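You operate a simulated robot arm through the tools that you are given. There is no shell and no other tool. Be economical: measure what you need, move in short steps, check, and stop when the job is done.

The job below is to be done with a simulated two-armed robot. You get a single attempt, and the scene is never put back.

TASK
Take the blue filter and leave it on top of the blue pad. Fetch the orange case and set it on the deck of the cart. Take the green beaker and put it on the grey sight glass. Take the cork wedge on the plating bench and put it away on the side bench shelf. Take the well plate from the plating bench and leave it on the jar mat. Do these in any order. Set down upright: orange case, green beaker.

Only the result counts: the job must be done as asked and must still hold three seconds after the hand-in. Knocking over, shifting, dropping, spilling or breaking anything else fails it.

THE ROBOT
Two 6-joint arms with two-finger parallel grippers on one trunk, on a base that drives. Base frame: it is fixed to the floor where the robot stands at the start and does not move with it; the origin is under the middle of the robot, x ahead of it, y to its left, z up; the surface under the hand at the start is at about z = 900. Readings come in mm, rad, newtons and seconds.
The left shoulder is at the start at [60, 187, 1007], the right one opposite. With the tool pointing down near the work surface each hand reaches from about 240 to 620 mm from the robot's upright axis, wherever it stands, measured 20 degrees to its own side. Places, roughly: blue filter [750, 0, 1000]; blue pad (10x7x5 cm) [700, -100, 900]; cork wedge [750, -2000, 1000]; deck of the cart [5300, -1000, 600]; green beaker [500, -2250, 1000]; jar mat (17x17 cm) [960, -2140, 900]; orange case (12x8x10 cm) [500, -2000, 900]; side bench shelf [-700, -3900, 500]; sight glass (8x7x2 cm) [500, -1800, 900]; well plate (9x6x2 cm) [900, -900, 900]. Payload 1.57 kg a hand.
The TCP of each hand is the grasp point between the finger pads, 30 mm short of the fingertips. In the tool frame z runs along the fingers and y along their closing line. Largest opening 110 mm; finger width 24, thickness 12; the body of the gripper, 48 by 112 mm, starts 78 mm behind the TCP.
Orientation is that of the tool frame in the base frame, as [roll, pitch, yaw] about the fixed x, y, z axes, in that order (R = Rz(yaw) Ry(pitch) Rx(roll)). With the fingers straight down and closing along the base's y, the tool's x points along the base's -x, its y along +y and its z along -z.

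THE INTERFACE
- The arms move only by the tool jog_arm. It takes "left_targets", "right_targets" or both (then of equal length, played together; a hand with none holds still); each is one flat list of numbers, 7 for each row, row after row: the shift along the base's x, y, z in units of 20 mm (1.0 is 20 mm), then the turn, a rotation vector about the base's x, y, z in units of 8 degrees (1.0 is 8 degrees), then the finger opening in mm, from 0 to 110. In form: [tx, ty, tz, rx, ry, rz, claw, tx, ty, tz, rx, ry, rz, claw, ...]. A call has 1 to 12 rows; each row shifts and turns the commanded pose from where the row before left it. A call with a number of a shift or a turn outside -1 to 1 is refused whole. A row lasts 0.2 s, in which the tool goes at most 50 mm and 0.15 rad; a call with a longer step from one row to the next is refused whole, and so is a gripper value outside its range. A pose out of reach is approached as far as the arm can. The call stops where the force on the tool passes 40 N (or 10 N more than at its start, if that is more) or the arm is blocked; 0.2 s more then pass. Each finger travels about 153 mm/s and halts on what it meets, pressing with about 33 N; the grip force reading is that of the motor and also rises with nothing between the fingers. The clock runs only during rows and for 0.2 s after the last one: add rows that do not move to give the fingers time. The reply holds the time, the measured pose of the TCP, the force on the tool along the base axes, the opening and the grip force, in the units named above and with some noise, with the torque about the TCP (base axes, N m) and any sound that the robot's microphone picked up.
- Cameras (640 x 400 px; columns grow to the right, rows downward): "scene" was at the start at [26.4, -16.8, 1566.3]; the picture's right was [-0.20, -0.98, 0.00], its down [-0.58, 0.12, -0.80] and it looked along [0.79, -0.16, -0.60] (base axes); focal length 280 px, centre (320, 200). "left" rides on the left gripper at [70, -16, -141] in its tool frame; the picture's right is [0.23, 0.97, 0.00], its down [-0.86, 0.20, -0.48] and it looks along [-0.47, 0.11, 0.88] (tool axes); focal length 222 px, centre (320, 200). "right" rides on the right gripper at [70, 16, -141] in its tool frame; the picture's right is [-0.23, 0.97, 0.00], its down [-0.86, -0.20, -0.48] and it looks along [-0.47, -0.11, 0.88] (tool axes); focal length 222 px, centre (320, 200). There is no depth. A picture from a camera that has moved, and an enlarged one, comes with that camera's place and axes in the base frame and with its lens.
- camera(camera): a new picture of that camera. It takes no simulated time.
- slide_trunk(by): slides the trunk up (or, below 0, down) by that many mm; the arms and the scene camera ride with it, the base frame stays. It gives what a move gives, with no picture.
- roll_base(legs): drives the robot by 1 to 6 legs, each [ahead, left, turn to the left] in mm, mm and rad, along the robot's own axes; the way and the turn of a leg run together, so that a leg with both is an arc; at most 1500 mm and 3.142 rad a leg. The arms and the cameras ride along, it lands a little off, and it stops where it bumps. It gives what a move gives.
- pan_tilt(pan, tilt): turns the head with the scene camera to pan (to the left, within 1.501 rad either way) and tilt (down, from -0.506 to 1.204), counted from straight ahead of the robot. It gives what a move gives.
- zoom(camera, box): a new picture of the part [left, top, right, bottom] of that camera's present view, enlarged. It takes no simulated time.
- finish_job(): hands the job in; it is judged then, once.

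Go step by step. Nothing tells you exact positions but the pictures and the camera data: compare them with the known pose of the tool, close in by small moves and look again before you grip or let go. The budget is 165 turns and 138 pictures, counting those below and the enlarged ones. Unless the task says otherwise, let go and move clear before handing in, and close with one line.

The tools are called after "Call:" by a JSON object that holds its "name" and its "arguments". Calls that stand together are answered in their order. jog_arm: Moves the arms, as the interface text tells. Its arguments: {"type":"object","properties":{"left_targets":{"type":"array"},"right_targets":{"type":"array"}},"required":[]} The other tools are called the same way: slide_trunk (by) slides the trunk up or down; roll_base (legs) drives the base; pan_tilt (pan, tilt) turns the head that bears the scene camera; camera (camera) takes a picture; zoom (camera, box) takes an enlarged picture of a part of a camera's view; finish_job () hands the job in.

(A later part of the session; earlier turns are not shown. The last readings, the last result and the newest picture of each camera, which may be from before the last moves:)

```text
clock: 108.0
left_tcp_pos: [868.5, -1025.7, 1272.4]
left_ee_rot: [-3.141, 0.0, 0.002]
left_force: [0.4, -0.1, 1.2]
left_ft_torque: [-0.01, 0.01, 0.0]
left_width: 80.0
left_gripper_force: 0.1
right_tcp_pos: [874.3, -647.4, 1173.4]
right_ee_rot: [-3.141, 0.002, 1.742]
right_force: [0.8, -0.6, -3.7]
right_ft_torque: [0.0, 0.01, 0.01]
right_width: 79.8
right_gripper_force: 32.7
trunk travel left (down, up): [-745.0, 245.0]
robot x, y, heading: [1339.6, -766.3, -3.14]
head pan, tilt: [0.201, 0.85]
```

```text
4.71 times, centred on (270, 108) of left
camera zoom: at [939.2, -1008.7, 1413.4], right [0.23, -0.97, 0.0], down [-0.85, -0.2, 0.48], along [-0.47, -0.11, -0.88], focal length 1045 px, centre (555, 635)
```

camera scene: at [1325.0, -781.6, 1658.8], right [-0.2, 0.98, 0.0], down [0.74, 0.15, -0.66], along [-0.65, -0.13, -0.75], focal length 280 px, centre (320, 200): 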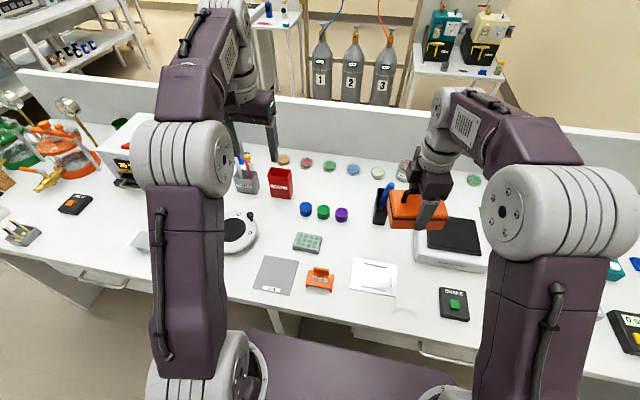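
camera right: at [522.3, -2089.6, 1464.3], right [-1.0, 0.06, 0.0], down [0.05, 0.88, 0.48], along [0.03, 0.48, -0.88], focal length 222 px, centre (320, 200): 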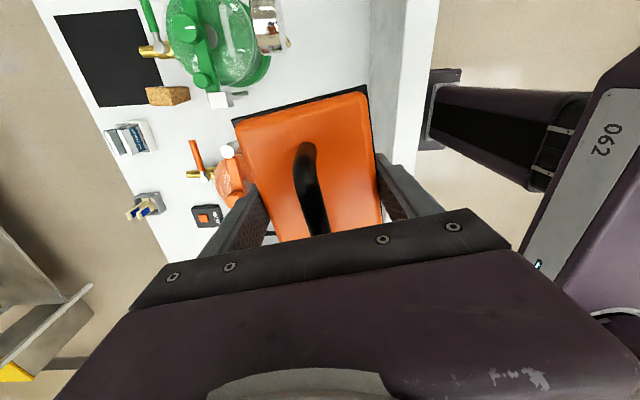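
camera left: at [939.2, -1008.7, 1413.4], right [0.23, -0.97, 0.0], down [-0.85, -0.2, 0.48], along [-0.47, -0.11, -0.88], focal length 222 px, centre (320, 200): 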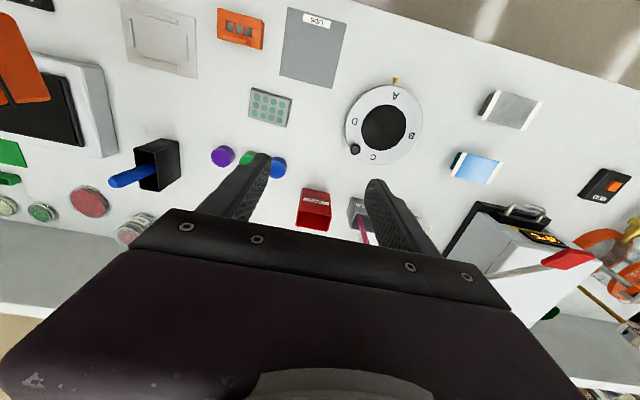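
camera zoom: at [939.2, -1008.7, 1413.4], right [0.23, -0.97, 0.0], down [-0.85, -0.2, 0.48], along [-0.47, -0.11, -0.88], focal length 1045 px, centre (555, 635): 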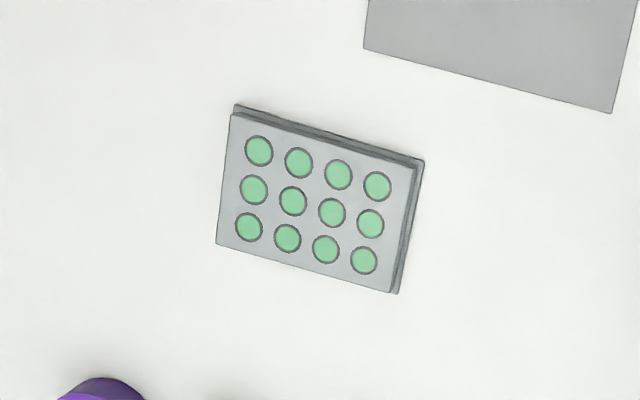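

Plate centre ≈ (859, -918), aligned with the axes, about 88×58 mm. Moving the left hand over it with fingers fully open.

Call:
{"name": "jog_arm", "arguments": {"left_targets": [-0.08, 0.9, -0.7, 0, 0, 0, 110, -0.08, 0.9, -0.7, 0, 0, 0, 110, -0.08, 0.9, -0.7, 0, 0, 0, 110, -0.08, 0.9, -0.7, 0, 0, 0, 110, -0.08, 0.9, -0.7, 0, 0, 0, 110, -0.08, 0.9, -0.7, 0, 0, 0, 110, 0, 0, -1, 0, 0, 0, 110, 0, 0, -1, 0, 0, 0, 110, 0, 0, -1, 0, 0, 0, 110, 0, 0, -1, 0, 0, 0, 110, 0, 0, -1, 0, 0, 0, 110, 0, 0, -1, 0, 0, 0, 110]}}

Call:
{"name": "camera", "arguments": {"camera": "left"}}

```text
clock: 110.5
left_tcp_pos: [859.0, -918.2, 1065.9]
left_ee_rot: [-3.141, -0.001, 0.002]
left_force: [0.3, -0.4, 0.8]
left_ft_torque: [0.0, 0.0, 0.04]
left_width: 110.0
left_gripper_force: 0.0
right_tcp_pos: [872.8, -646.9, 1173.0]
right_ee_rot: [3.141, 0.0, 1.743]
right_force: [-0.2, 0.0, -5.0]
right_ft_torque: [-0.02, 0.0, -0.02]
right_width: 80.3
right_gripper_force: 32.9
trunk travel left (down, up): [-745.0, 245.0]
robot x, y, heading: [1341.2, -763.5, -3.133]
head pan, tilt: [0.201, 0.85]
```

```text
67 pictures are left
camera left: at [929.7, -901.9, 1208.7], right [0.23, -0.97, 0.0], down [-0.85, -0.2, 0.48], along [-0.46, -0.11, -0.88], focal length 222 px, centre (320, 200)
```

left: 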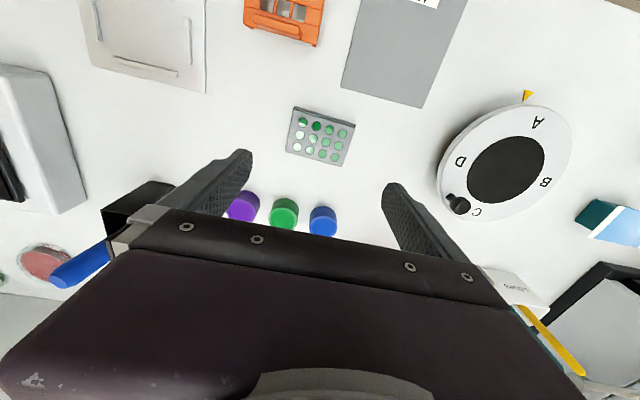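

Plate refined to (864, -918). Going down to z ≈ 934.

Call:
{"name": "jog_arm", "arguments": {"left_targets": [0.25, 0, -1, 0, 0, 0, 110, 0, 0, -1, 0, 0, 0, 110, 0, 0, -1, 0, 0, 0, 110, 0, 0, -1, 0, 0, 0, 110, 0, 0, -0.8, 0, 0, 0, 110, 0, 0, 0, 0, 0, 0, 110]}}

Call:
{"name": "camera", "arguments": {"camera": "left"}}

```text
clock: 112.0
left_tcp_pos: [863.8, -917.5, 969.1]
left_ee_rot: [-3.141, 0.0, 0.003]
left_force: [0.1, -0.9, 0.5]
left_ft_torque: [0.01, 0.01, 0.02]
left_width: 109.6
left_gripper_force: 0.2
right_tcp_pos: [874.2, -647.0, 1172.7]
right_ee_rot: [-3.14, -0.001, 1.742]
right_force: [0.7, -0.4, -3.8]
right_ft_torque: [0.01, -0.01, 0.02]
right_width: 79.7
right_gripper_force: 33.1
trunk travel left (down, up): [-745.0, 245.0]
robot x, y, heading: [1339.6, -770.6, -3.135]
head pan, tilt: [0.201, 0.85]
```

```text
66 pictures are left
camera left: at [933.9, -899.9, 1112.3], right [0.23, -0.97, 0.0], down [-0.85, -0.2, 0.48], along [-0.47, -0.11, -0.88], focal length 222 px, centre (320, 200)
```

left: 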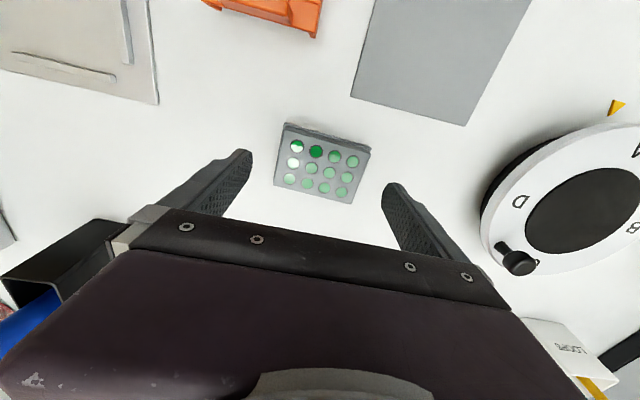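

Aligned (plate at about (868, -917)). Final descent and close.

Call:
{"name": "jog_arm", "arguments": {"left_targets": [0.2, 0, -0.9, 0, 0, 0, 110, 0, 0, -0.85, 0, 0, 0, 110, 0, 0, 0, 0, 0, 0, 110, 0, 0, 0, 0, 0, 0, 95, 0, 0, 0, 0, 0, 0, 80, 0, 0, 0, 0, 0, 0, 75, 0, 0, 0, 0, 0, 0, 75]}}

Call:
{"name": "camera", "arguments": {"camera": "left"}}

```text
clock: 113.5
left_tcp_pos: [867.3, -918.1, 935.6]
left_ee_rot: [3.14, -0.002, 0.003]
left_force: [-0.3, -0.3, 0.0]
left_ft_torque: [0.01, 0.0, 0.04]
left_width: 79.3
left_gripper_force: 33.0
right_tcp_pos: [874.6, -646.6, 1172.5]
right_ee_rot: [-3.141, 0.0, 1.74]
right_force: [0.1, -0.2, -4.1]
right_ft_torque: [0.01, -0.01, 0.02]
right_width: 80.0
right_gripper_force: 33.7
trunk travel left (down, up): [-745.0, 245.0]
robot x, y, heading: [1342.4, -766.2, -3.136]
head pan, tilt: [0.201, 0.85]
```

```text
65 pictures are left
camera left: at [937.1, -901.5, 1078.2], right [0.23, -0.97, 0.0], down [-0.85, -0.2, 0.48], along [-0.46, -0.11, -0.88], focal length 222 px, centre (320, 200)
```

left: 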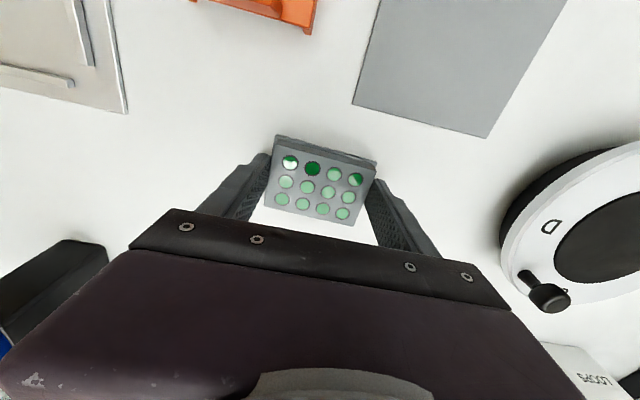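

Gripped at 79 mm. Lifting straight up, level.

Call:
{"name": "jog_arm", "arguments": {"left_targets": [0, 0, 0.4, 0, 0, 0, 75, 0, 0, 0.8, 0, 0, 0, 75, 0, 0, 1, 0, 0, 0, 75, 0, 0, 1, 0, 0, 0, 75, 0, 0, 1, 0, 0, 0, 75, 0, 0, 1, 0, 0, 0, 75, 0, 0, 1, 0, 0, 0, 75, 0, 0, 1, 0, 0, 0, 75, 0, 0, 1, 0, 0, 0, 75, 0, 0, 1, 0, 0, 0, 75, 0, 0, 1, 0, 0, 0, 75, 0, 0, 1, 0, 0, 0, 75]}}

Call:
{"name": "camera", "arguments": {"camera": "left"}}

```text
clock: 116.2
left_tcp_pos: [868.9, -916.6, 1159.8]
left_ee_rot: [3.141, -0.002, 0.003]
left_force: [0.3, 0.1, -0.4]
left_ft_torque: [-0.05, 0.0, 0.02]
left_width: 79.3
left_gripper_force: 33.0
right_tcp_pos: [874.2, -647.4, 1173.5]
right_ee_rot: [-3.141, 0.001, 1.743]
right_force: [0.0, -0.7, -4.0]
right_ft_torque: [-0.02, 0.0, 0.01]
right_width: 79.8
right_gripper_force: 32.8
trunk travel left (down, up): [-745.0, 245.0]
robot x, y, heading: [1341.3, -765.8, -3.134]
head pan, tilt: [0.201, 0.85]
```

```text
64 pictures are left
camera left: at [939.4, -900.0, 1302.1], right [0.23, -0.97, 0.0], down [-0.85, -0.2, 0.48], along [-0.46, -0.11, -0.88], focal length 222 px, centre (320, 200)
```

left: 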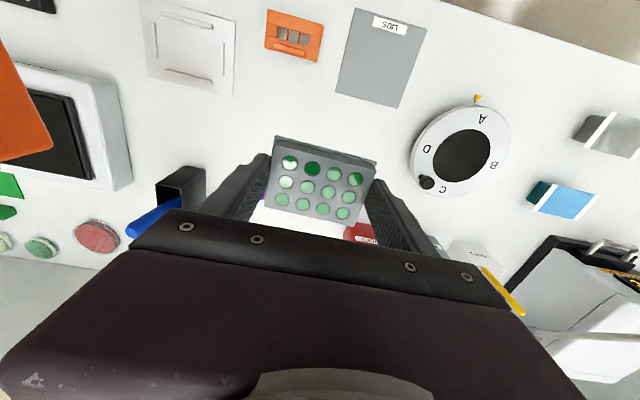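

Plate held level. The jar mat centre is about (963, -2144), with the cork wedge standing by its near-left corner around (840, -2073). I'll back off, slide along and roll in so the plate arrives above the mat.

Call:
{"name": "roll_base", "arguments": {"legs": [[-256, 0, -0.005], [0, 1231, 0], [145, 0, 0]]}}

Call:
{"name": "camera", "arguments": {"camera": "left"}}

Call:
{"name": "camera", "arguments": {"camera": "scene"}}

```text
clock: 124.7
left_tcp_pos: [981.9, -2137.2, 1160.0]
left_ee_rot: [3.142, 0.001, 0.0]
left_force: [0.0, -0.4, -1.0]
left_ft_torque: [0.0, -0.01, 0.01]
left_width: 79.0
left_gripper_force: 32.7
right_tcp_pos: [989.6, -1868.5, 1174.2]
right_ee_rot: [-3.14, 0.001, 1.74]
right_force: [-0.3, -0.4, -4.8]
right_ft_torque: [0.02, -0.01, 0.01]
right_width: 79.5
right_gripper_force: 33.1
trunk travel left (down, up): [-745.0, 245.0]
robot x, y, heading: [1453.9, -1989.0, 3.137]
head pan, tilt: [0.201, 0.85]
```

```text
63 pictures are left
camera left: at [1052.5, -2120.9, 1302.6], right [0.23, -0.97, 0.0], down [-0.85, -0.2, 0.48], along [-0.47, -0.11, -0.88], focal length 222 px, centre (320, 200)
```

left: 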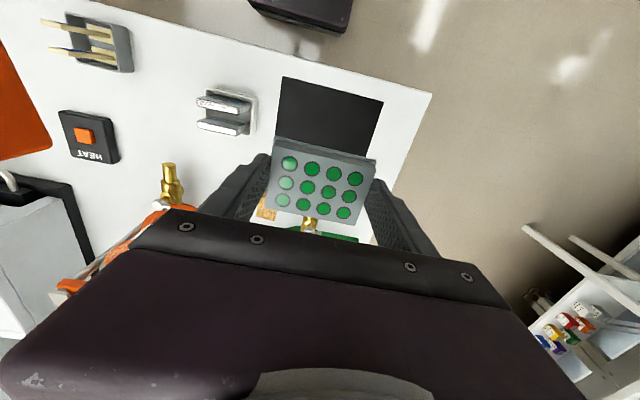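

```text
62 pictures are left
camera scene: at [1439.1, -2004.0, 1658.7], right [-0.2, 0.98, 0.0], down [0.74, 0.15, -0.66], along [-0.65, -0.13, -0.75], focal length 280 px, centre (320, 200)
```

scene: 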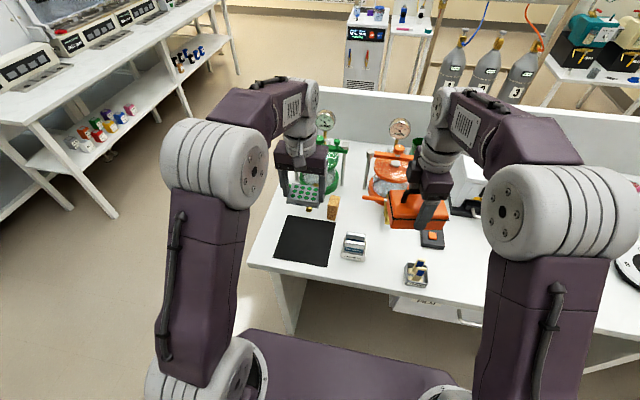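

The mat spans about x 873–1041, y -2230 to -2065. I'll shift slightly and lower the plate to just above it.

Call:
{"name": "jog_arm", "arguments": {"left_targets": [-0.5, -0.5, -0.8, 0, 0, 0, 75, 0, 0, -1, 0, 0, 0, 75, 0, 0, -1, 0, 0, 0, 75, 0, 0, -1, 0, 0, 0, 75, 0, 0, -1, 0, 0, 0, 75, 0, 0, -1, 0, 0, 0, 75, 0, 0, -1, 0, 0, 0, 75, 0, 0, -1, 0, 0, 0, 75, 0, 0, -1, 0, 0, 0, 75, 0, 0, -1, 0, 0, 0, 75, 0, 0, 0, 0, 0, 0, 75]}}

Call:
{"name": "camera", "arguments": {"camera": "left"}}

```text
clock: 127.1
left_tcp_pos: [969.9, -2147.8, 963.5]
left_ee_rot: [-3.141, 0.0, -0.001]
left_force: [0.5, -0.4, 0.3]
left_ft_torque: [-0.01, -0.02, -0.02]
left_width: 79.1
left_gripper_force: 32.9
right_tcp_pos: [985.9, -1866.5, 1172.8]
right_ee_rot: [-3.141, 0.0, 1.739]
right_force: [0.2, 0.6, -5.3]
right_ft_torque: [-0.01, 0.01, 0.0]
right_width: 79.8
right_gripper_force: 33.2
trunk travel left (down, up): [-745.0, 245.0]
robot x, y, heading: [1450.9, -1984.6, 3.144]
head pan, tilt: [0.201, 0.85]
```

```text
61 pictures are left
camera left: at [1041.3, -2130.7, 1105.3], right [0.23, -0.97, 0.0], down [-0.86, -0.2, 0.48], along [-0.47, -0.11, -0.88], focal length 222 px, centre (320, 200)
```

left: 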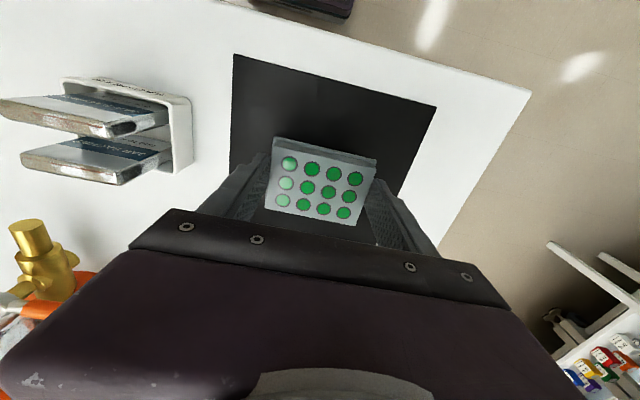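

Over the mat's middle. Lowering to contact in small steps.

Call:
{"name": "jog_arm", "arguments": {"left_targets": [0, 0, -0.6, 0, 0, 0, 75, 0, 0, -0.55, 0, 0, 0, 75, 0, 0, -0.1, 0, 0, 0, 75, 0, 0, 0, 0, 0, 0, 75]}}

```text
clock: 128.1
left_tcp_pos: [970.6, -2148.4, 938.3]
left_ee_rot: [-3.14, 0.001, -0.001]
left_force: [-1.4, -2.8, 9.1]
left_ft_torque: [0.02, -0.11, -0.01]
left_width: 78.9
left_gripper_force: 32.8
right_tcp_pos: [986.8, -1868.0, 1172.4]
right_ee_rot: [3.141, 0.0, 1.737]
right_force: [-0.2, 0.5, -3.9]
right_ft_torque: [-0.03, 0.01, 0.05]
right_width: 79.6
right_gripper_force: 32.8
trunk travel left (down, up): [-745.0, 245.0]
robot x, y, heading: [1451.6, -1990.6, 3.145]
head pan, tilt: [0.201, 0.85]
```

Contact (9 N). Releasing and rising.

Call:
{"name": "jog_arm", "arguments": {"left_targets": [0, 0, 0, 0, 0, 0, 88, 0, 0, 0, 0, 0, 0, 100, 0, 0, 0.5, 0, 0, 0, 100, 0, 0, 1, 0, 0, 0, 100, 0, 0, 1, 0, 0, 0, 100, 0, 0, 1, 0, 0, 0, 100, 0, 0, 1, 0, 0, 0, 100, 0, 0, 1, 0, 0, 0, 100, 0, 0, 1, 0, 0, 0, 100, 0, 0, 1, 0, 0, 0, 100, 0, 0, 1, 0, 0, 0, 100, 0, 0, 1, 0, 0, 0, 100]}}

Call:
{"name": "camera", "arguments": {"camera": "left"}}

Call:
{"name": "zoom", "arguments": {"camera": "scene", "box": [250, 150, 390, 280]}}

```text
clock: 130.7
left_tcp_pos: [970.2, -2148.3, 1130.8]
left_ee_rot: [-3.141, 0.001, -0.002]
left_force: [-0.7, 0.0, -0.7]
left_ft_torque: [-0.01, -0.02, 0.01]
left_width: 99.9
left_gripper_force: 0.1
right_tcp_pos: [987.2, -1866.5, 1172.2]
right_ee_rot: [-3.141, 0.0, 1.74]
right_force: [0.1, -0.5, -4.2]
right_ft_torque: [0.02, 0.0, -0.02]
right_width: 79.8
right_gripper_force: 33.2
trunk travel left (down, up): [-745.0, 245.0]
robot x, y, heading: [1450.7, -1991.5, 3.143]
head pan, tilt: [0.201, 0.85]
```

```text
60 pictures are left
camera left: at [1041.1, -2131.2, 1272.7], right [0.23, -0.97, 0.0], down [-0.86, -0.2, 0.48], along [-0.47, -0.11, -0.88], focal length 222 px, centre (320, 200)
```

left: 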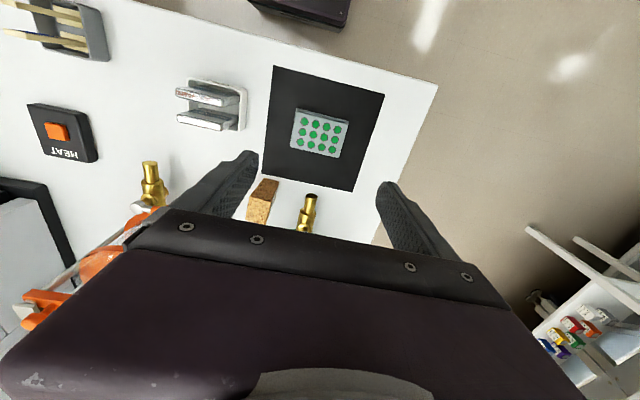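

```text
3.08 times, centred on (320, 215) of scene
camera zoom: at [1436.7, -2003.8, 1658.7], right [-0.2, 0.98, 0.0], down [0.74, 0.15, -0.66], along [-0.65, -0.13, -0.75], focal length 861 px, centre (320, 154)
```

zoom: 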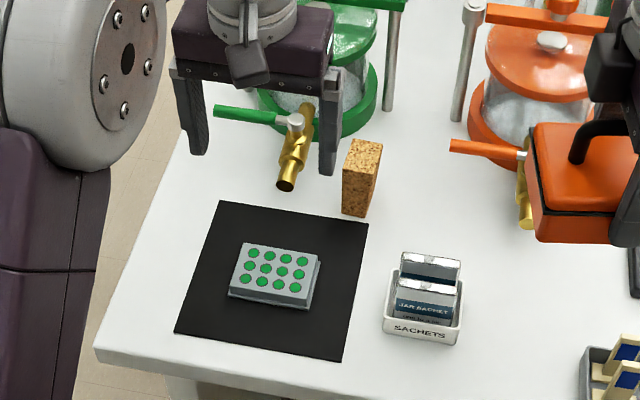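

The well plate lies on the mat. Now the cork wedge, just beyond the mat; I'll enlarge it in the left view.

Call:
{"name": "zoom", "arguments": {"camera": "left", "box": [220, 150, 350, 240]}}

Call:
{"name": "zoom", "arguments": {"camera": "scene", "box": [310, 185, 350, 230]}}

```text
4.44 times, centred on (285, 195) of left
camera zoom: at [1041.1, -2131.2, 1272.7], right [0.23, -0.97, 0.0], down [-0.86, -0.2, 0.48], along [-0.47, -0.11, -0.88], focal length 987 px, centre (476, 222)
```

zoom: 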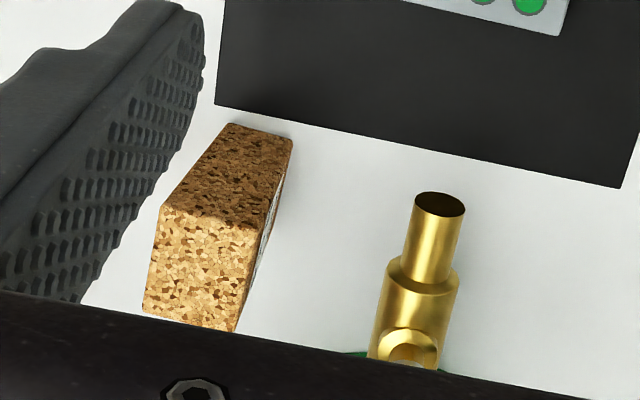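

```text
8.89 times, centred on (330, 208) of scene
camera zoom: at [1436.7, -2003.8, 1658.7], right [-0.2, 0.98, 0.0], down [0.74, 0.15, -0.66], along [-0.65, -0.13, -0.75], focal length 2489 px, centre (231, 133)
```

zoom: 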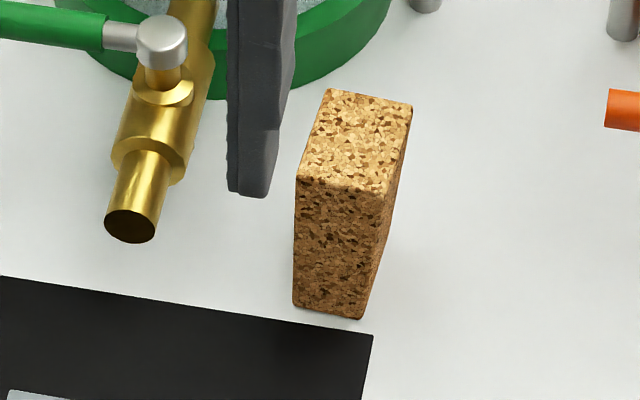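

Cork wedge: centre ≈ (840, -2079), 47×36 mm on top, top z ≈ 976, a little narrower at the base. I'll roll in 110 mm and move the left hand over it.

Call:
{"name": "roll_base", "arguments": {"legs": [[110, 0, 0]]}}

Call:
{"name": "jog_arm", "arguments": {"left_targets": [-0.25, 0.85, 0, 0, 0, 0, 70, -0.25, 0.85, 0, 0, 0, 0, 70, -0.25, 0.85, 0, 0, 0, 0, 70, -0.25, 0.85, 0, 0, 0, 0, 70]}}

Call:
{"name": "camera", "arguments": {"camera": "left"}}

Call:
{"name": "zoom", "arguments": {"camera": "scene", "box": [220, 120, 400, 260]}}

```text
clock: 131.9
left_tcp_pos: [861.0, -2146.6, 1131.6]
left_ee_rot: [-3.14, 0.002, -0.001]
left_force: [0.8, 0.2, -1.3]
left_ft_torque: [-0.03, 0.0, 0.01]
left_width: 99.9
left_gripper_force: 0.0
right_tcp_pos: [877.9, -1865.9, 1173.2]
right_ee_rot: [-3.141, -0.001, 1.736]
right_force: [0.4, 0.6, -4.9]
right_ft_torque: [-0.01, 0.01, -0.01]
right_width: 79.9
right_gripper_force: 32.7
trunk travel left (down, up): [-745.0, 245.0]
robot x, y, heading: [1343.5, -1987.7, 3.135]
head pan, tilt: [0.201, 0.85]
```

```text
clock: 132.9
left_tcp_pos: [840.1, -2077.2, 1129.1]
left_ee_rot: [3.141, -0.001, -0.002]
left_force: [0.2, 0.1, 0.2]
left_ft_torque: [-0.03, -0.01, 0.01]
left_width: 69.8
left_gripper_force: 0.1
right_tcp_pos: [876.8, -1865.7, 1173.2]
right_ee_rot: [-3.14, 0.0, 1.737]
right_force: [0.5, -0.1, -4.9]
right_ft_torque: [-0.04, 0.0, 0.01]
right_width: 79.8
right_gripper_force: 32.7
trunk travel left (down, up): [-745.0, 245.0]
robot x, y, heading: [1341.3, -1989.6, 3.14]
head pan, tilt: [0.201, 0.85]
```

```text
56 pictures are left
camera left: at [910.8, -2061.2, 1272.0], right [0.22, -0.97, 0.0], down [-0.86, -0.2, 0.48], along [-0.47, -0.11, -0.88], focal length 222 px, centre (320, 200)
```

left: 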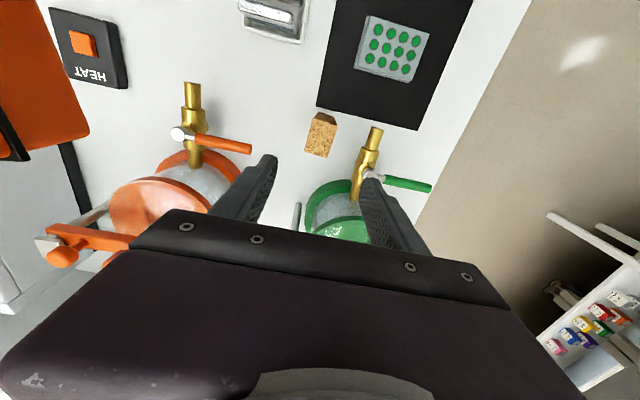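

```text
2.86 times, centred on (310, 190) of scene
camera zoom: at [1326.3, -2002.8, 1658.7], right [-0.2, 0.98, 0.0], down [0.74, 0.15, -0.66], along [-0.65, -0.13, -0.75], focal length 800 px, centre (349, 229)
```

zoom: 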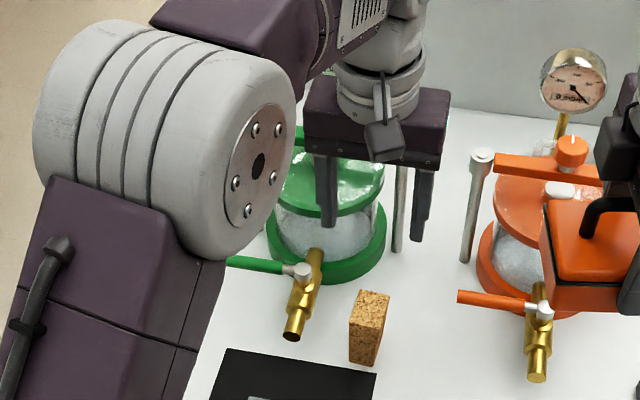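

The gold valve is close on the -y side, so I'll narrow the opening to 56 mm before descending, and check just above the wedge.

Call:
{"name": "jog_arm", "arguments": {"left_targets": [0.1, 0, -1, 0, 0, 0, 56, 0, 0, -1, 0, 0, 0, 56, 0, 0, -1, 0, 0, 0, 56, 0, 0, -1, 0, 0, 0, 56, 0, 0, -1, 0, 0, 0, 56, 0, 0, -0.8, 0, 0, 0, 56, 0, 0, 0, 0, 0, 0, 56]}}

Call:
{"name": "camera", "arguments": {"camera": "left"}}

Call:
{"name": "zoom", "arguments": {"camera": "scene", "box": [260, 150, 380, 250]}}

```text
clock: 134.5
left_tcp_pos: [842.5, -2078.0, 1014.1]
left_ee_rot: [-3.141, -0.001, -0.002]
left_force: [1.1, -1.0, -0.4]
left_ft_torque: [0.01, -0.01, -0.02]
left_width: 56.1
left_gripper_force: 0.1
right_tcp_pos: [876.8, -1866.5, 1173.5]
right_ee_rot: [-3.141, 0.001, 1.735]
right_force: [0.1, 0.0, -4.4]
right_ft_torque: [-0.01, 0.01, -0.02]
right_width: 79.7
right_gripper_force: 33.5
trunk travel left (down, up): [-745.0, 245.0]
robot x, y, heading: [1345.2, -1989.7, 3.14]
head pan, tilt: [0.201, 0.85]
```

```text
54 pictures are left
camera left: at [912.5, -2061.4, 1156.6], right [0.22, -0.97, 0.0], down [-0.86, -0.2, 0.48], along [-0.47, -0.11, -0.88], focal length 222 px, centre (320, 200)
```

left: 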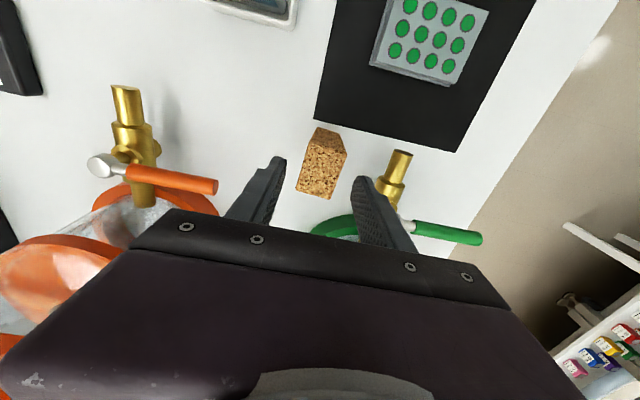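

```text
4.00 times, centred on (320, 200) of scene
camera zoom: at [1326.0, -2003.7, 1658.7], right [-0.2, 0.98, 0.0], down [0.74, 0.15, -0.66], along [-0.65, -0.13, -0.75], focal length 1120 px, centre (320, 200)
```

zoom: 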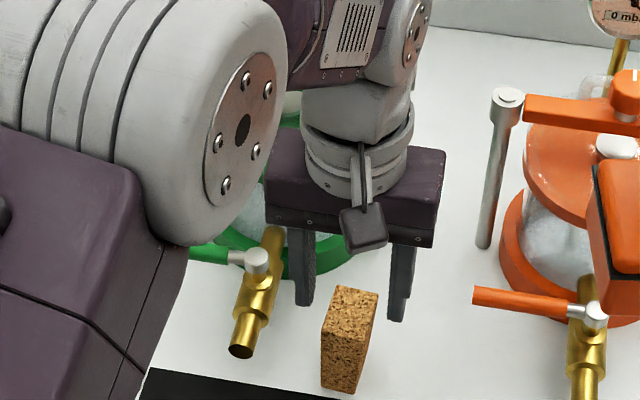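

Exactly centred. Descend to z ≈ 952 and close.

Call:
{"name": "jog_arm", "arguments": {"left_targets": [0, 0, -1, 0, 0, 0, 56, 0, 0, -1, 0, 0, 0, 56, 0, 0, -1, 0, 0, 0, 56, 0, 0, 0, 0, 0, 0, 56, 0, 0, 0, 0, 0, 0, 40, 0, 0, 0, 0, 0, 0, 25, 0, 0, 0, 0, 0, 0, 25]}}

Call:
{"name": "camera", "arguments": {"camera": "left"}}

```text
clock: 136.1
left_tcp_pos: [841.6, -2078.2, 955.4]
left_ee_rot: [-3.141, 0.0, -0.002]
left_force: [0.1, -0.8, 0.6]
left_ft_torque: [-0.08, 0.0, 0.01]
left_width: 32.8
left_gripper_force: 32.8
right_tcp_pos: [875.6, -1866.8, 1173.7]
right_ee_rot: [3.141, 0.0, 1.739]
right_force: [0.0, 0.4, -5.3]
right_ft_torque: [-0.01, -0.02, -0.01]
right_width: 79.8
right_gripper_force: 33.4
trunk travel left (down, up): [-745.0, 245.0]
robot x, y, heading: [1342.6, -1988.9, 3.143]
head pan, tilt: [0.201, 0.85]
```

```text
52 pictures are left
camera left: at [912.2, -2062.0, 1096.4], right [0.22, -0.97, 0.0], down [-0.86, -0.2, 0.48], along [-0.47, -0.11, -0.88], focal length 222 px, centre (320, 200)
```

left: 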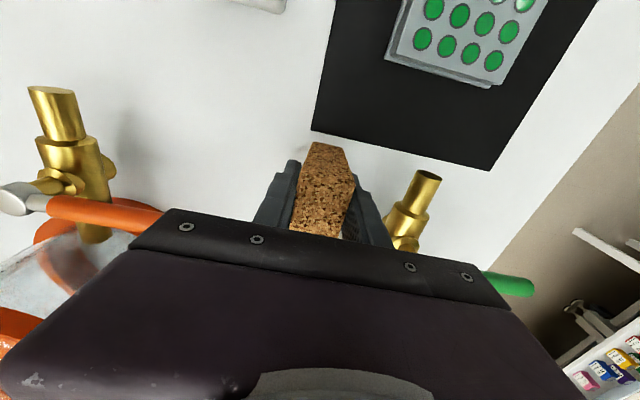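

Wedge gripped at 33 mm. Lifting.

Call:
{"name": "jog_arm", "arguments": {"left_targets": [0, 0, 0.4, 0, 0, 0, 20, 0, 0, 0.9, 0, 0, 0, 20, 0, 0, 1, 0, 0, 0, 20, 0, 0, 1, 0, 0, 0, 20, 0, 0, 1, 0, 0, 0, 20, 0, 0, 1, 0, 0, 0, 20, 0, 0, 1, 0, 0, 0, 20, 0, 0, 1, 0, 0, 0, 20, 0, 0, 1, 0, 0, 0, 20, 0, 0, 1, 0, 0, 0, 20, 0, 0, 1, 0, 0, 0, 20, 0, 0, 1, 0, 0, 0, 20]}}

Call:
{"name": "camera", "arguments": {"camera": "left"}}

```text
clock: 138.7
left_tcp_pos: [841.1, -2080.8, 1181.2]
left_ee_rot: [3.141, -0.002, -0.003]
left_force: [-0.1, -0.6, -0.5]
left_ft_torque: [0.0, -0.01, 0.03]
left_width: 32.8
left_gripper_force: 32.7
right_tcp_pos: [876.5, -1867.9, 1171.6]
right_ee_rot: [3.141, -0.001, 1.738]
right_force: [0.4, 0.0, -4.0]
right_ft_torque: [0.01, 0.02, 0.01]
right_width: 80.2
right_gripper_force: 32.4
trunk travel left (down, up): [-745.0, 245.0]
robot x, y, heading: [1344.0, -1989.9, 3.138]
head pan, tilt: [0.201, 0.85]
```

```text
51 pictures are left
camera left: at [912.3, -2063.5, 1322.8], right [0.22, -0.97, 0.0], down [-0.86, -0.2, 0.48], along [-0.47, -0.11, -0.88], focal length 222 px, centre (320, 200)
```

left: 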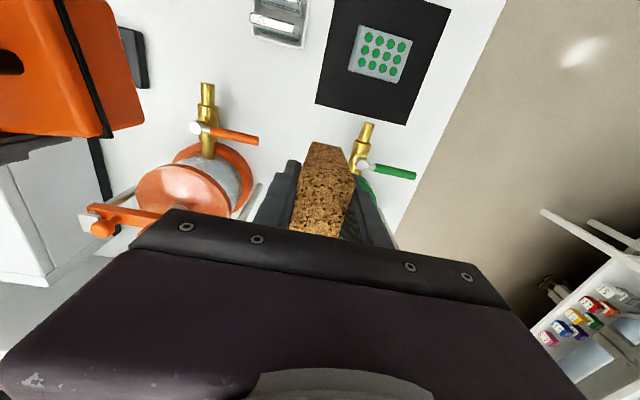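

The wedge is held. Now to the cart with the case: backing off, turning to face +x, and driving around the white board's right side, then looking.

Call:
{"name": "roll_base", "arguments": {"legs": [[-330, 0, 0], [0, 0, -3.138], [0, -850, 0]]}}

Call:
{"name": "pan_tilt", "arguments": {"pan": 0.2, "tilt": 0.35}}

Call:
{"name": "camera", "arguments": {"camera": "scene"}}

```text
clock: 152.4
left_tcp_pos: [2125.8, -2770.8, 1179.5]
left_ee_rot: [3.141, 0.0, 3.088]
left_force: [-0.5, 0.2, -1.0]
left_ft_torque: [0.0, 0.03, 0.01]
left_width: 32.7
left_gripper_force: 32.9
right_tcp_pos: [2078.3, -2981.7, 1173.3]
right_ee_rot: [-3.141, -0.002, -1.457]
right_force: [-0.8, -0.5, -4.8]
right_ft_torque: [-0.01, -0.02, -0.02]
right_width: 79.7
right_gripper_force: 32.7
trunk travel left (down, up): [-745.0, 245.0]
robot x, y, heading: [1619.7, -2835.6, -0.051]
head pan, tilt: [0.201, 0.85]
```

```text
clock: 153.3
left_tcp_pos: [2124.3, -2770.8, 1181.1]
left_ee_rot: [-3.141, 0.001, 3.088]
left_force: [-0.1, -0.5, -0.8]
left_ft_torque: [0.01, 0.0, -0.02]
left_width: 32.7
left_gripper_force: 32.8
right_tcp_pos: [2079.1, -2982.0, 1173.1]
right_ee_rot: [-3.141, 0.001, -1.458]
right_force: [-0.2, 0.2, -4.0]
right_ft_torque: [0.02, 0.02, -0.03]
right_width: 79.5
right_gripper_force: 33.8
trunk travel left (down, up): [-745.0, 245.0]
robot x, y, heading: [1617.7, -2833.6, -0.056]
head pan, tilt: [0.201, 0.351]
```

```text
50 pictures are left
camera scene: at [1653.4, -2818.9, 1702.3], right [0.14, -0.99, 0.0], down [-0.34, -0.05, -0.94], along [0.93, 0.14, -0.34], focal length 280 px, centre (320, 200)
```

scene: 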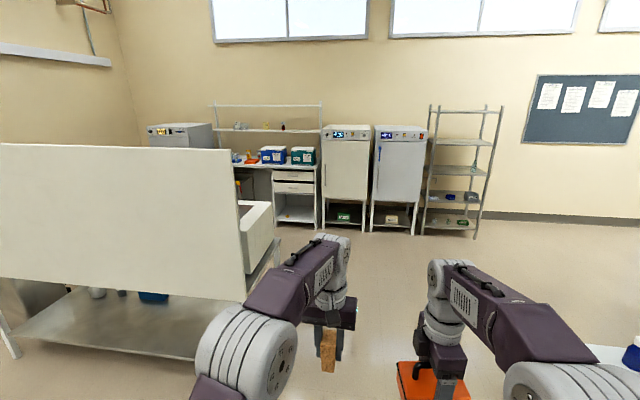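

The cart should be behind the white board. I'll drive farther ahead and look left.

Call:
{"name": "roll_base", "arguments": {"legs": [[0, 0, 0.056], [1500, 0, 0]]}}

Call:
{"name": "pan_tilt", "arguments": {"pan": 0.6, "tilt": 0.45}}

Call:
{"name": "camera", "arguments": {"camera": "scene"}}

```text
clock: 161.2
left_tcp_pos: [3626.0, -2795.0, 1179.7]
left_ee_rot: [3.14, 0.0, 3.1]
left_force: [0.1, -0.1, 0.0]
left_ft_torque: [-0.03, 0.02, 0.0]
left_width: 32.7
left_gripper_force: 32.8
right_tcp_pos: [3582.7, -3005.7, 1172.4]
right_ee_rot: [3.141, -0.001, -1.445]
right_force: [-0.6, -0.2, -3.8]
right_ft_torque: [0.0, -0.02, -0.03]
right_width: 79.9
right_gripper_force: 33.0
trunk travel left (down, up): [-745.0, 245.0]
robot x, y, heading: [3121.0, -2864.5, -0.042]
head pan, tilt: [0.201, 0.351]
```

```text
clock: 162.1
left_tcp_pos: [3626.3, -2795.1, 1179.2]
left_ee_rot: [-3.141, -0.001, 3.099]
left_force: [-0.2, -0.6, 0.2]
left_ft_torque: [-0.02, -0.01, -0.01]
left_width: 32.6
left_gripper_force: 32.7
right_tcp_pos: [3583.8, -3007.1, 1174.0]
right_ee_rot: [3.141, 0.0, -1.446]
right_force: [-0.7, -0.4, -4.2]
right_ft_torque: [0.01, -0.03, 0.0]
right_width: 80.0
right_gripper_force: 33.0
trunk travel left (down, up): [-745.0, 245.0]
robot x, y, heading: [3121.9, -2866.2, -0.048]
head pan, tilt: [0.6, 0.45]
```

```text
49 pictures are left
camera scene: at [3141.5, -2815.3, 1693.2], right [0.53, -0.85, 0.0], down [-0.37, -0.23, -0.9], along [0.76, 0.48, -0.44], focal length 280 px, centre (320, 200)
```

scene: 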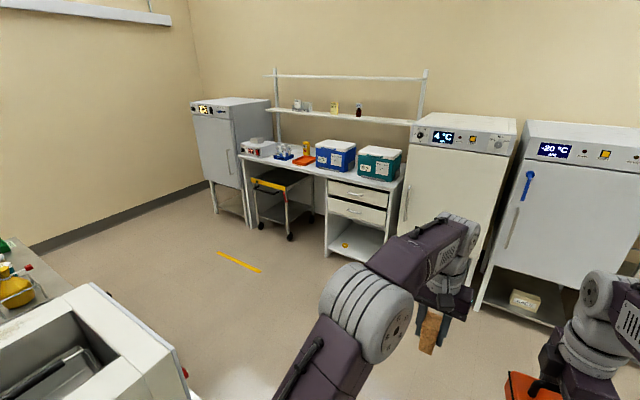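

That's the cart — dark deck, yellow edge, tucked under a table at the far wall. Enlarging it.

Call:
{"name": "zoom", "arguments": {"camera": "scene", "box": [210, 130, 350, 270]}}

```text
2.86 times, centred on (280, 200) of scene
camera zoom: at [3141.5, -2815.3, 1693.2], right [0.53, -0.85, 0.0], down [-0.37, -0.23, -0.9], along [0.76, 0.48, -0.44], focal length 800 px, centre (434, 200)
```

zoom: 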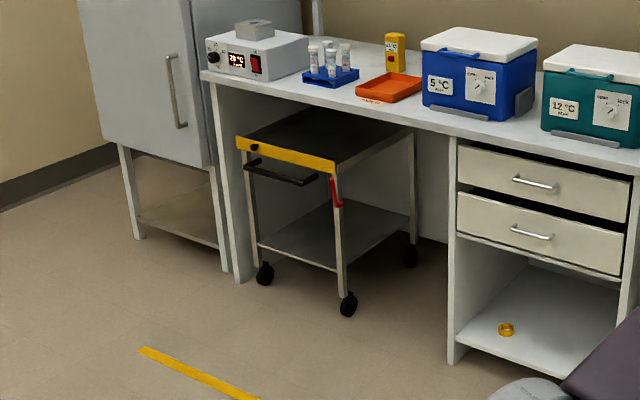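

The cart seems tucked under a table (edge near x ≈ 5010, cart front near x ≈ 5110). I'll drive around to face it and look properly.

Call:
{"name": "roll_base", "arguments": {"legs": [[0, 0, 0.046], [900, 0, 0], [0, 1400, 0], [0, 450, 0]]}}

Call:
{"name": "pan_tilt", "arguments": {"pan": 0.0, "tilt": 0.6}}

Call:
{"name": "camera", "arguments": {"camera": "scene"}}

```text
clock: 176.2
left_tcp_pos: [4487.4, -880.7, 1180.0]
left_ee_rot: [3.139, 0.0, -3.113]
left_force: [-0.2, 0.0, -0.8]
left_ft_torque: [0.03, 0.02, 0.01]
left_width: 32.5
left_gripper_force: 33.1
right_tcp_pos: [4459.4, -1094.9, 1171.9]
right_ee_rot: [-3.141, 0.0, -1.372]
right_force: [-0.5, 0.3, -3.7]
right_ft_torque: [0.01, 0.02, -0.03]
right_width: 79.9
right_gripper_force: 32.9
trunk travel left (down, up): [-745.0, 245.0]
robot x, y, heading: [3989.8, -984.9, 0.026]
head pan, tilt: [0.6, 0.45]
```

```text
clock: 177.2
left_tcp_pos: [4488.2, -879.5, 1180.2]
left_ee_rot: [3.14, 0.001, -3.114]
left_force: [1.0, 0.3, -0.7]
left_ft_torque: [0.0, 0.03, 0.01]
left_width: 32.7
left_gripper_force: 33.1
right_tcp_pos: [4460.7, -1093.9, 1172.5]
right_ee_rot: [3.141, 0.0, -1.375]
right_force: [-0.2, -0.8, -4.7]
right_ft_torque: [0.0, 0.02, 0.0]
right_width: 79.5
right_gripper_force: 32.9
trunk travel left (down, up): [-745.0, 245.0]
robot x, y, heading: [3988.8, -984.9, 0.031]
head pan, tilt: [0.0, 0.6]
```

```text
47 pictures are left
camera scene: at [4020.0, -985.2, 1679.6], right [0.03, -1.0, 0.0], down [-0.56, -0.02, -0.82], along [0.82, 0.02, -0.57], focal length 280 px, centre (320, 200)
```

scene: 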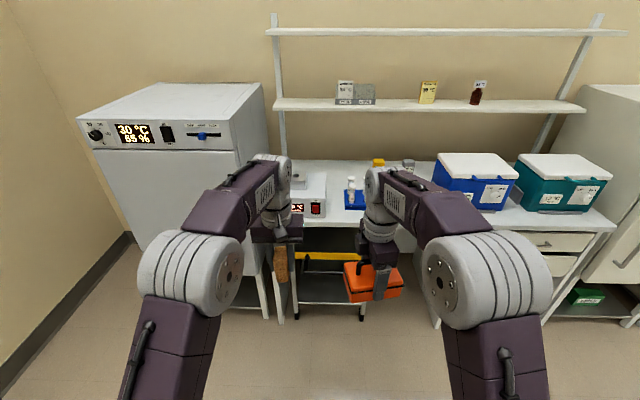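

Call:
{"name": "zoom", "arguments": {"camera": "scene", "box": [250, 180, 450, 330]}}

Call:
{"name": "camera", "arguments": {"camera": "left"}}

```text
2.67 times, centred on (350, 255) of scene
camera zoom: at [4020.0, -985.2, 1679.6], right [0.03, -1.0, 0.0], down [-0.56, -0.02, -0.82], along [0.82, 0.02, -0.57], focal length 747 px, centre (240, 53)
```

zoom: 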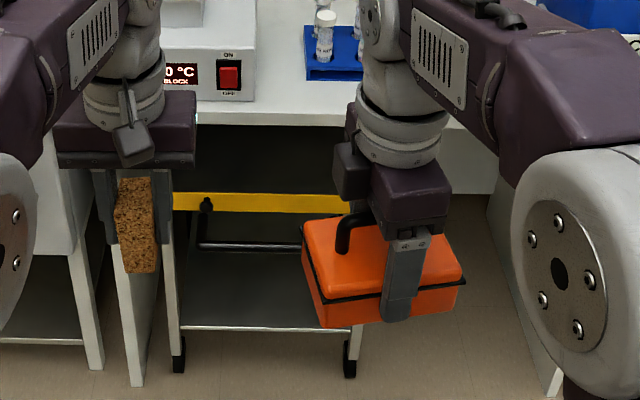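

```text
45 pictures are left
camera left: at [4419.5, -897.2, 1322.4], right [-0.25, 0.97, 0.0], down [0.85, 0.22, 0.48], along [0.46, 0.12, -0.88], focal length 222 px, centre (320, 200)
```

left: 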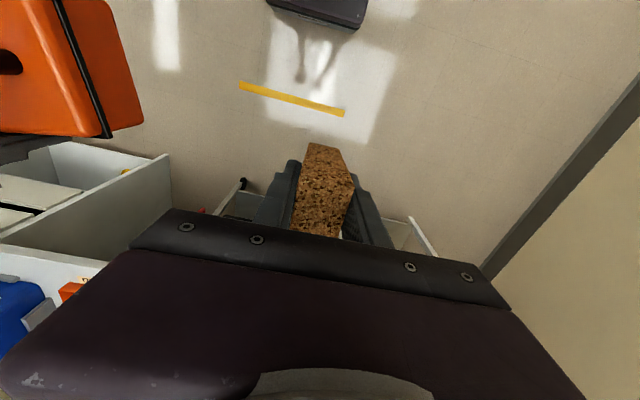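

The deck lies beneath the table with about 200 mm of headroom and its front edge near the table's edge. I'll lower the trunk to see under the table properly.

Call:
{"name": "slide_trunk", "arguments": {"by": -480}}

Call:
{"name": "pan_tilt", "arguments": {"pan": 0.0, "tilt": 0.42}}

Call:
{"name": "camera", "arguments": {"camera": "scene"}}

Call:
{"name": "zoom", "arguments": {"camera": "scene", "box": [240, 130, 440, 280]}}

```text
refused: -480 is not a number from -400 to 400
```

```text
clock: 178.0
left_tcp_pos: [4488.1, -879.6, 1180.3]
left_ee_rot: [3.141, 0.0, -3.113]
left_force: [0.0, -0.7, -0.6]
left_ft_torque: [-0.02, 0.0, -0.01]
left_width: 32.4
left_gripper_force: 32.8
right_tcp_pos: [4460.2, -1092.9, 1172.1]
right_ee_rot: [3.142, -0.001, -1.374]
right_force: [0.4, 0.0, -5.0]
right_ft_torque: [0.03, 0.04, -0.02]
right_width: 80.0
right_gripper_force: 32.8
trunk travel left (down, up): [-745.0, 245.0]
robot x, y, heading: [3990.5, -986.5, 0.028]
head pan, tilt: [0.0, 0.421]
```

```text
44 pictures are left
camera scene: at [4024.0, -984.9, 1695.8], right [0.03, -1.0, 0.0], down [-0.41, -0.01, -0.91], along [0.91, 0.03, -0.41], focal length 280 px, centre (320, 200)
```

scene: 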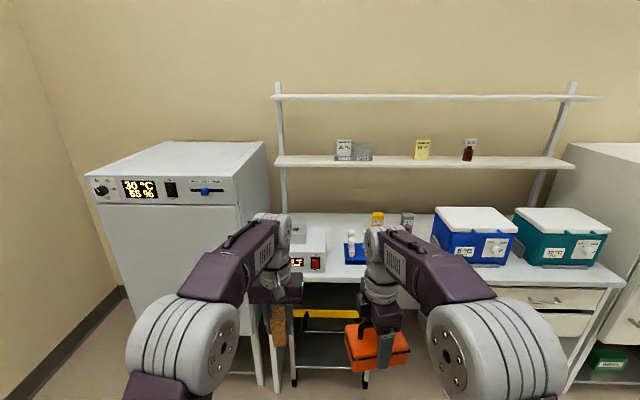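

```text
2.67 times, centred on (340, 205) of scene
camera zoom: at [4024.0, -984.9, 1695.8], right [0.03, -1.0, 0.0], down [-0.41, -0.01, -0.91], along [0.91, 0.03, -0.41], focal length 747 px, centre (267, 187)
```

zoom: 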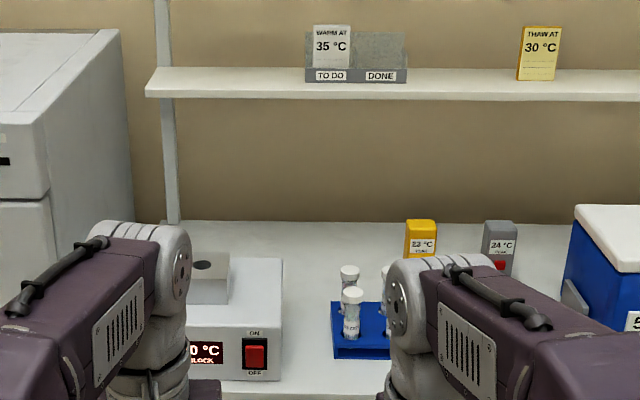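

Call:
{"name": "slide_trunk", "arguments": {"by": -400}}

Call:
{"name": "camera", "arguments": {"camera": "scene"}}

```text
clock: 181.8
left_tcp_pos: [4487.0, -878.2, 781.5]
left_ee_rot: [3.141, 0.0, -3.113]
left_force: [0.2, -0.2, -1.1]
left_ft_torque: [-0.01, -0.02, 0.0]
left_width: 32.6
left_gripper_force: 32.5
right_tcp_pos: [4459.5, -1093.2, 772.1]
right_ee_rot: [3.141, -0.001, -1.374]
right_force: [0.1, 0.4, -4.2]
right_ft_torque: [-0.01, 0.03, -0.02]
right_width: 79.8
right_gripper_force: 33.3
trunk travel left (down, up): [-345.0, 645.0]
robot x, y, heading: [3989.5, -984.1, 0.033]
head pan, tilt: [0.0, 0.421]
```

```text
42 pictures are left
camera scene: at [4023.7, -984.8, 1295.9], right [0.03, -1.0, 0.0], down [-0.41, -0.01, -0.91], along [0.91, 0.03, -0.41], focal length 280 px, centre (320, 200)
```

scene: 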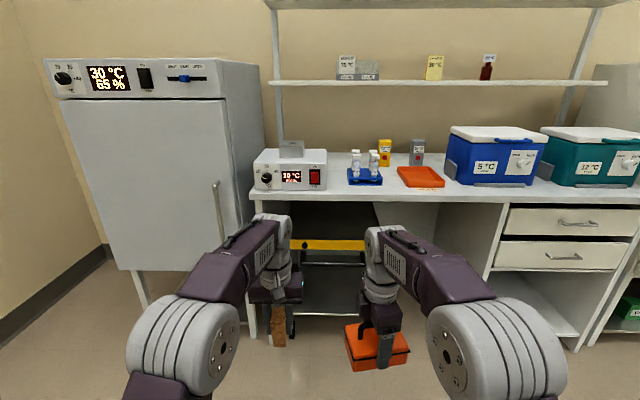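

The table top is about z 900 and the deck about 620–650 with ~220 mm of headroom, so I'll set the case down with a forward-tilted hand. That needs a regrip, for which I'll use the free floor here: lower the trunk, yaw the right hand back, retract the left hand.

Call:
{"name": "slide_trunk", "arguments": {"by": -340}}

Call:
{"name": "jog_arm", "arguments": {"left_targets": [-0.8, 0.3, 0.5, 0, 0, 0, 20, -0.8, 0.3, 0.5, 0, 0, 0, 20, -0.8, 0.3, 0.5, 0, 0, 0, 20, -0.8, 0.3, 0.5, 0, 0, 0, 20, -0.8, 0.3, 0.5, 0, 0, 0, 20, -0.8, 0.3, 0.5, 0, 0, 0, 20, -0.8, 0.3, 0.5, 0, 0, 0, 20, -0.8, 0.3, 0.5, 0, 0, 0, 20, -0.8, 0.3, 0.5, 0, 0, 0, 20, -0.8, 0.3, 0.5, 0, 0, 0, 20, -0.8, 0.3, 0.5, 0, 0, 0, 20, -0.8, 0.3, 0.5, 0, 0, 0, 20], "right_targets": [0, 0, -1, 0, 0, -1, 65, 0, 0, -1, 0, 0, -1, 65, 0, 0, -1, 0, 0, -1, 65, 0, 0, -1, 0, 0, -1, 65, 0, 0, -1, 0, 0, -1, 65, 0, 0, -1, 0, 0, -1, 65, 0, 0, -1, 0, 0, -1, 65, 0, 0, -1, 0, 0, -1, 65, 0, 0, -1, 0, 0, -1, 65, 0, 0, -1, 0, 0, -1, 65, 0, 0, -1, 0, 0, -1, 65, 0, 0, -1, 0, 0, -1, 65]}}

Call:
{"name": "camera", "arguments": {"camera": "right"}}

```text
clock: 185.1
left_tcp_pos: [4486.8, -878.2, 439.8]
left_ee_rot: [-3.141, 0.001, -3.114]
left_force: [0.0, -0.3, 0.6]
left_ft_torque: [-0.02, -0.03, -0.01]
left_width: 32.5
left_gripper_force: 32.9
right_tcp_pos: [4460.1, -1093.7, 432.2]
right_ee_rot: [-3.141, 0.001, -1.374]
right_force: [0.4, -1.0, -5.4]
right_ft_torque: [0.0, 0.02, 0.02]
right_width: 79.7
right_gripper_force: 32.3
trunk travel left (down, up): [-5.0, 985.0]
robot x, y, heading: [3990.2, -985.0, 0.03]
head pan, tilt: [0.0, 0.421]
```

```text
clock: 187.7
left_tcp_pos: [4296.1, -808.0, 560.9]
left_ee_rot: [3.141, -0.003, -3.114]
left_force: [-0.4, -0.1, -0.1]
left_ft_torque: [0.03, -0.02, -0.01]
left_width: 32.7
left_gripper_force: 33.0
right_tcp_pos: [4458.3, -1093.1, 192.4]
right_ee_rot: [-3.141, -0.002, -3.053]
right_force: [-0.5, -0.4, -4.1]
right_ft_torque: [0.01, 0.04, -0.01]
right_width: 80.2
right_gripper_force: 32.5
trunk travel left (down, up): [-5.0, 985.0]
robot x, y, heading: [3988.8, -984.6, 0.025]
head pan, tilt: [0.0, 0.421]
```

```text
41 pictures are left
camera right: at [4389.2, -1082.7, 333.8], right [0.14, 0.99, 0.0], down [0.87, -0.12, 0.48], along [0.47, -0.07, -0.88], focal length 222 px, centre (320, 200)
```

right: 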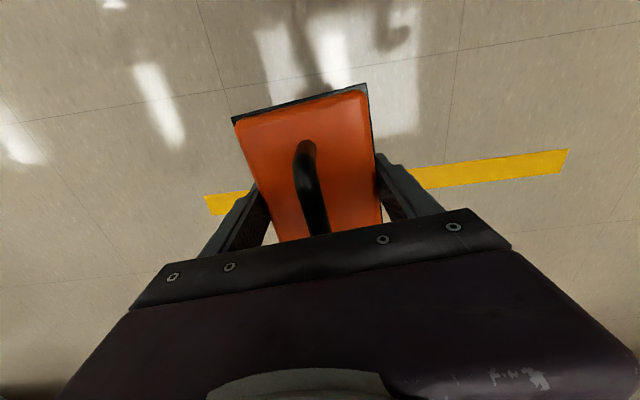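

Clear floor below. Lowering the case to the floor, with small steps at the end.

Call:
{"name": "jog_arm", "arguments": {"right_targets": [0, 0, -1, 0, 0, -0.6, 65, 0, 0, -1, 0, 0, 0, 65, 0, 0, -1, 0, 0, 0, 65, 0, 0, -1, 0, 0, 0, 65, 0, 0, -1, 0, 0, 0, 65, 0, 0, -1, 0, 0, 0, 65, 0, 0, -0.6, 0, 0, 0, 65, 0, 0, -0.3, 0, 0, 0, 65, 0, 0, -0.15, 0, 0, 0, 65, 0, 0, -0.15, 0, 0, 0, 65, 0, 0, 0, 0, 0, 0, 65]}}

```text
clock: 190.1
left_tcp_pos: [4297.4, -807.3, 560.9]
left_ee_rot: [-3.141, 0.001, -3.115]
left_force: [-0.8, 0.1, -1.6]
left_ft_torque: [-0.01, -0.02, 0.01]
left_width: 32.2
left_gripper_force: 33.5
right_tcp_pos: [4458.5, -1094.5, 47.8]
right_ee_rot: [3.141, 0.001, -3.133]
right_force: [0.4, 0.0, -4.4]
right_ft_torque: [-0.02, 0.01, 0.0]
right_width: 79.9
right_gripper_force: 32.4
trunk travel left (down, up): [-5.0, 985.0]
robot x, y, heading: [3989.6, -984.6, 0.026]
head pan, tilt: [0.0, 0.421]
```

Call:
{"name": "jog_arm", "arguments": {"right_targets": [0, 0, -0.1, 0, 0, 0, 65, 0, 0, -0.1, 0, 0, 0, 65, 0, 0, 0, 0, 0, 0, 65]}}

```text
clock: 190.9
left_tcp_pos: [4296.7, -808.3, 562.6]
left_ee_rot: [3.141, 0.002, -3.113]
left_force: [-0.1, -1.0, -0.2]
left_ft_torque: [0.01, 0.01, 0.03]
left_width: 32.7
left_gripper_force: 33.0
right_tcp_pos: [4458.5, -1092.6, 44.7]
right_ee_rot: [-3.14, 0.001, -3.132]
right_force: [-6.5, -0.4, 11.7]
right_ft_torque: [0.56, -0.17, 0.26]
right_width: 79.7
right_gripper_force: 33.1
trunk travel left (down, up): [-5.0, 985.0]
robot x, y, heading: [3987.9, -983.4, 0.025]
head pan, tilt: [0.0, 0.421]
```

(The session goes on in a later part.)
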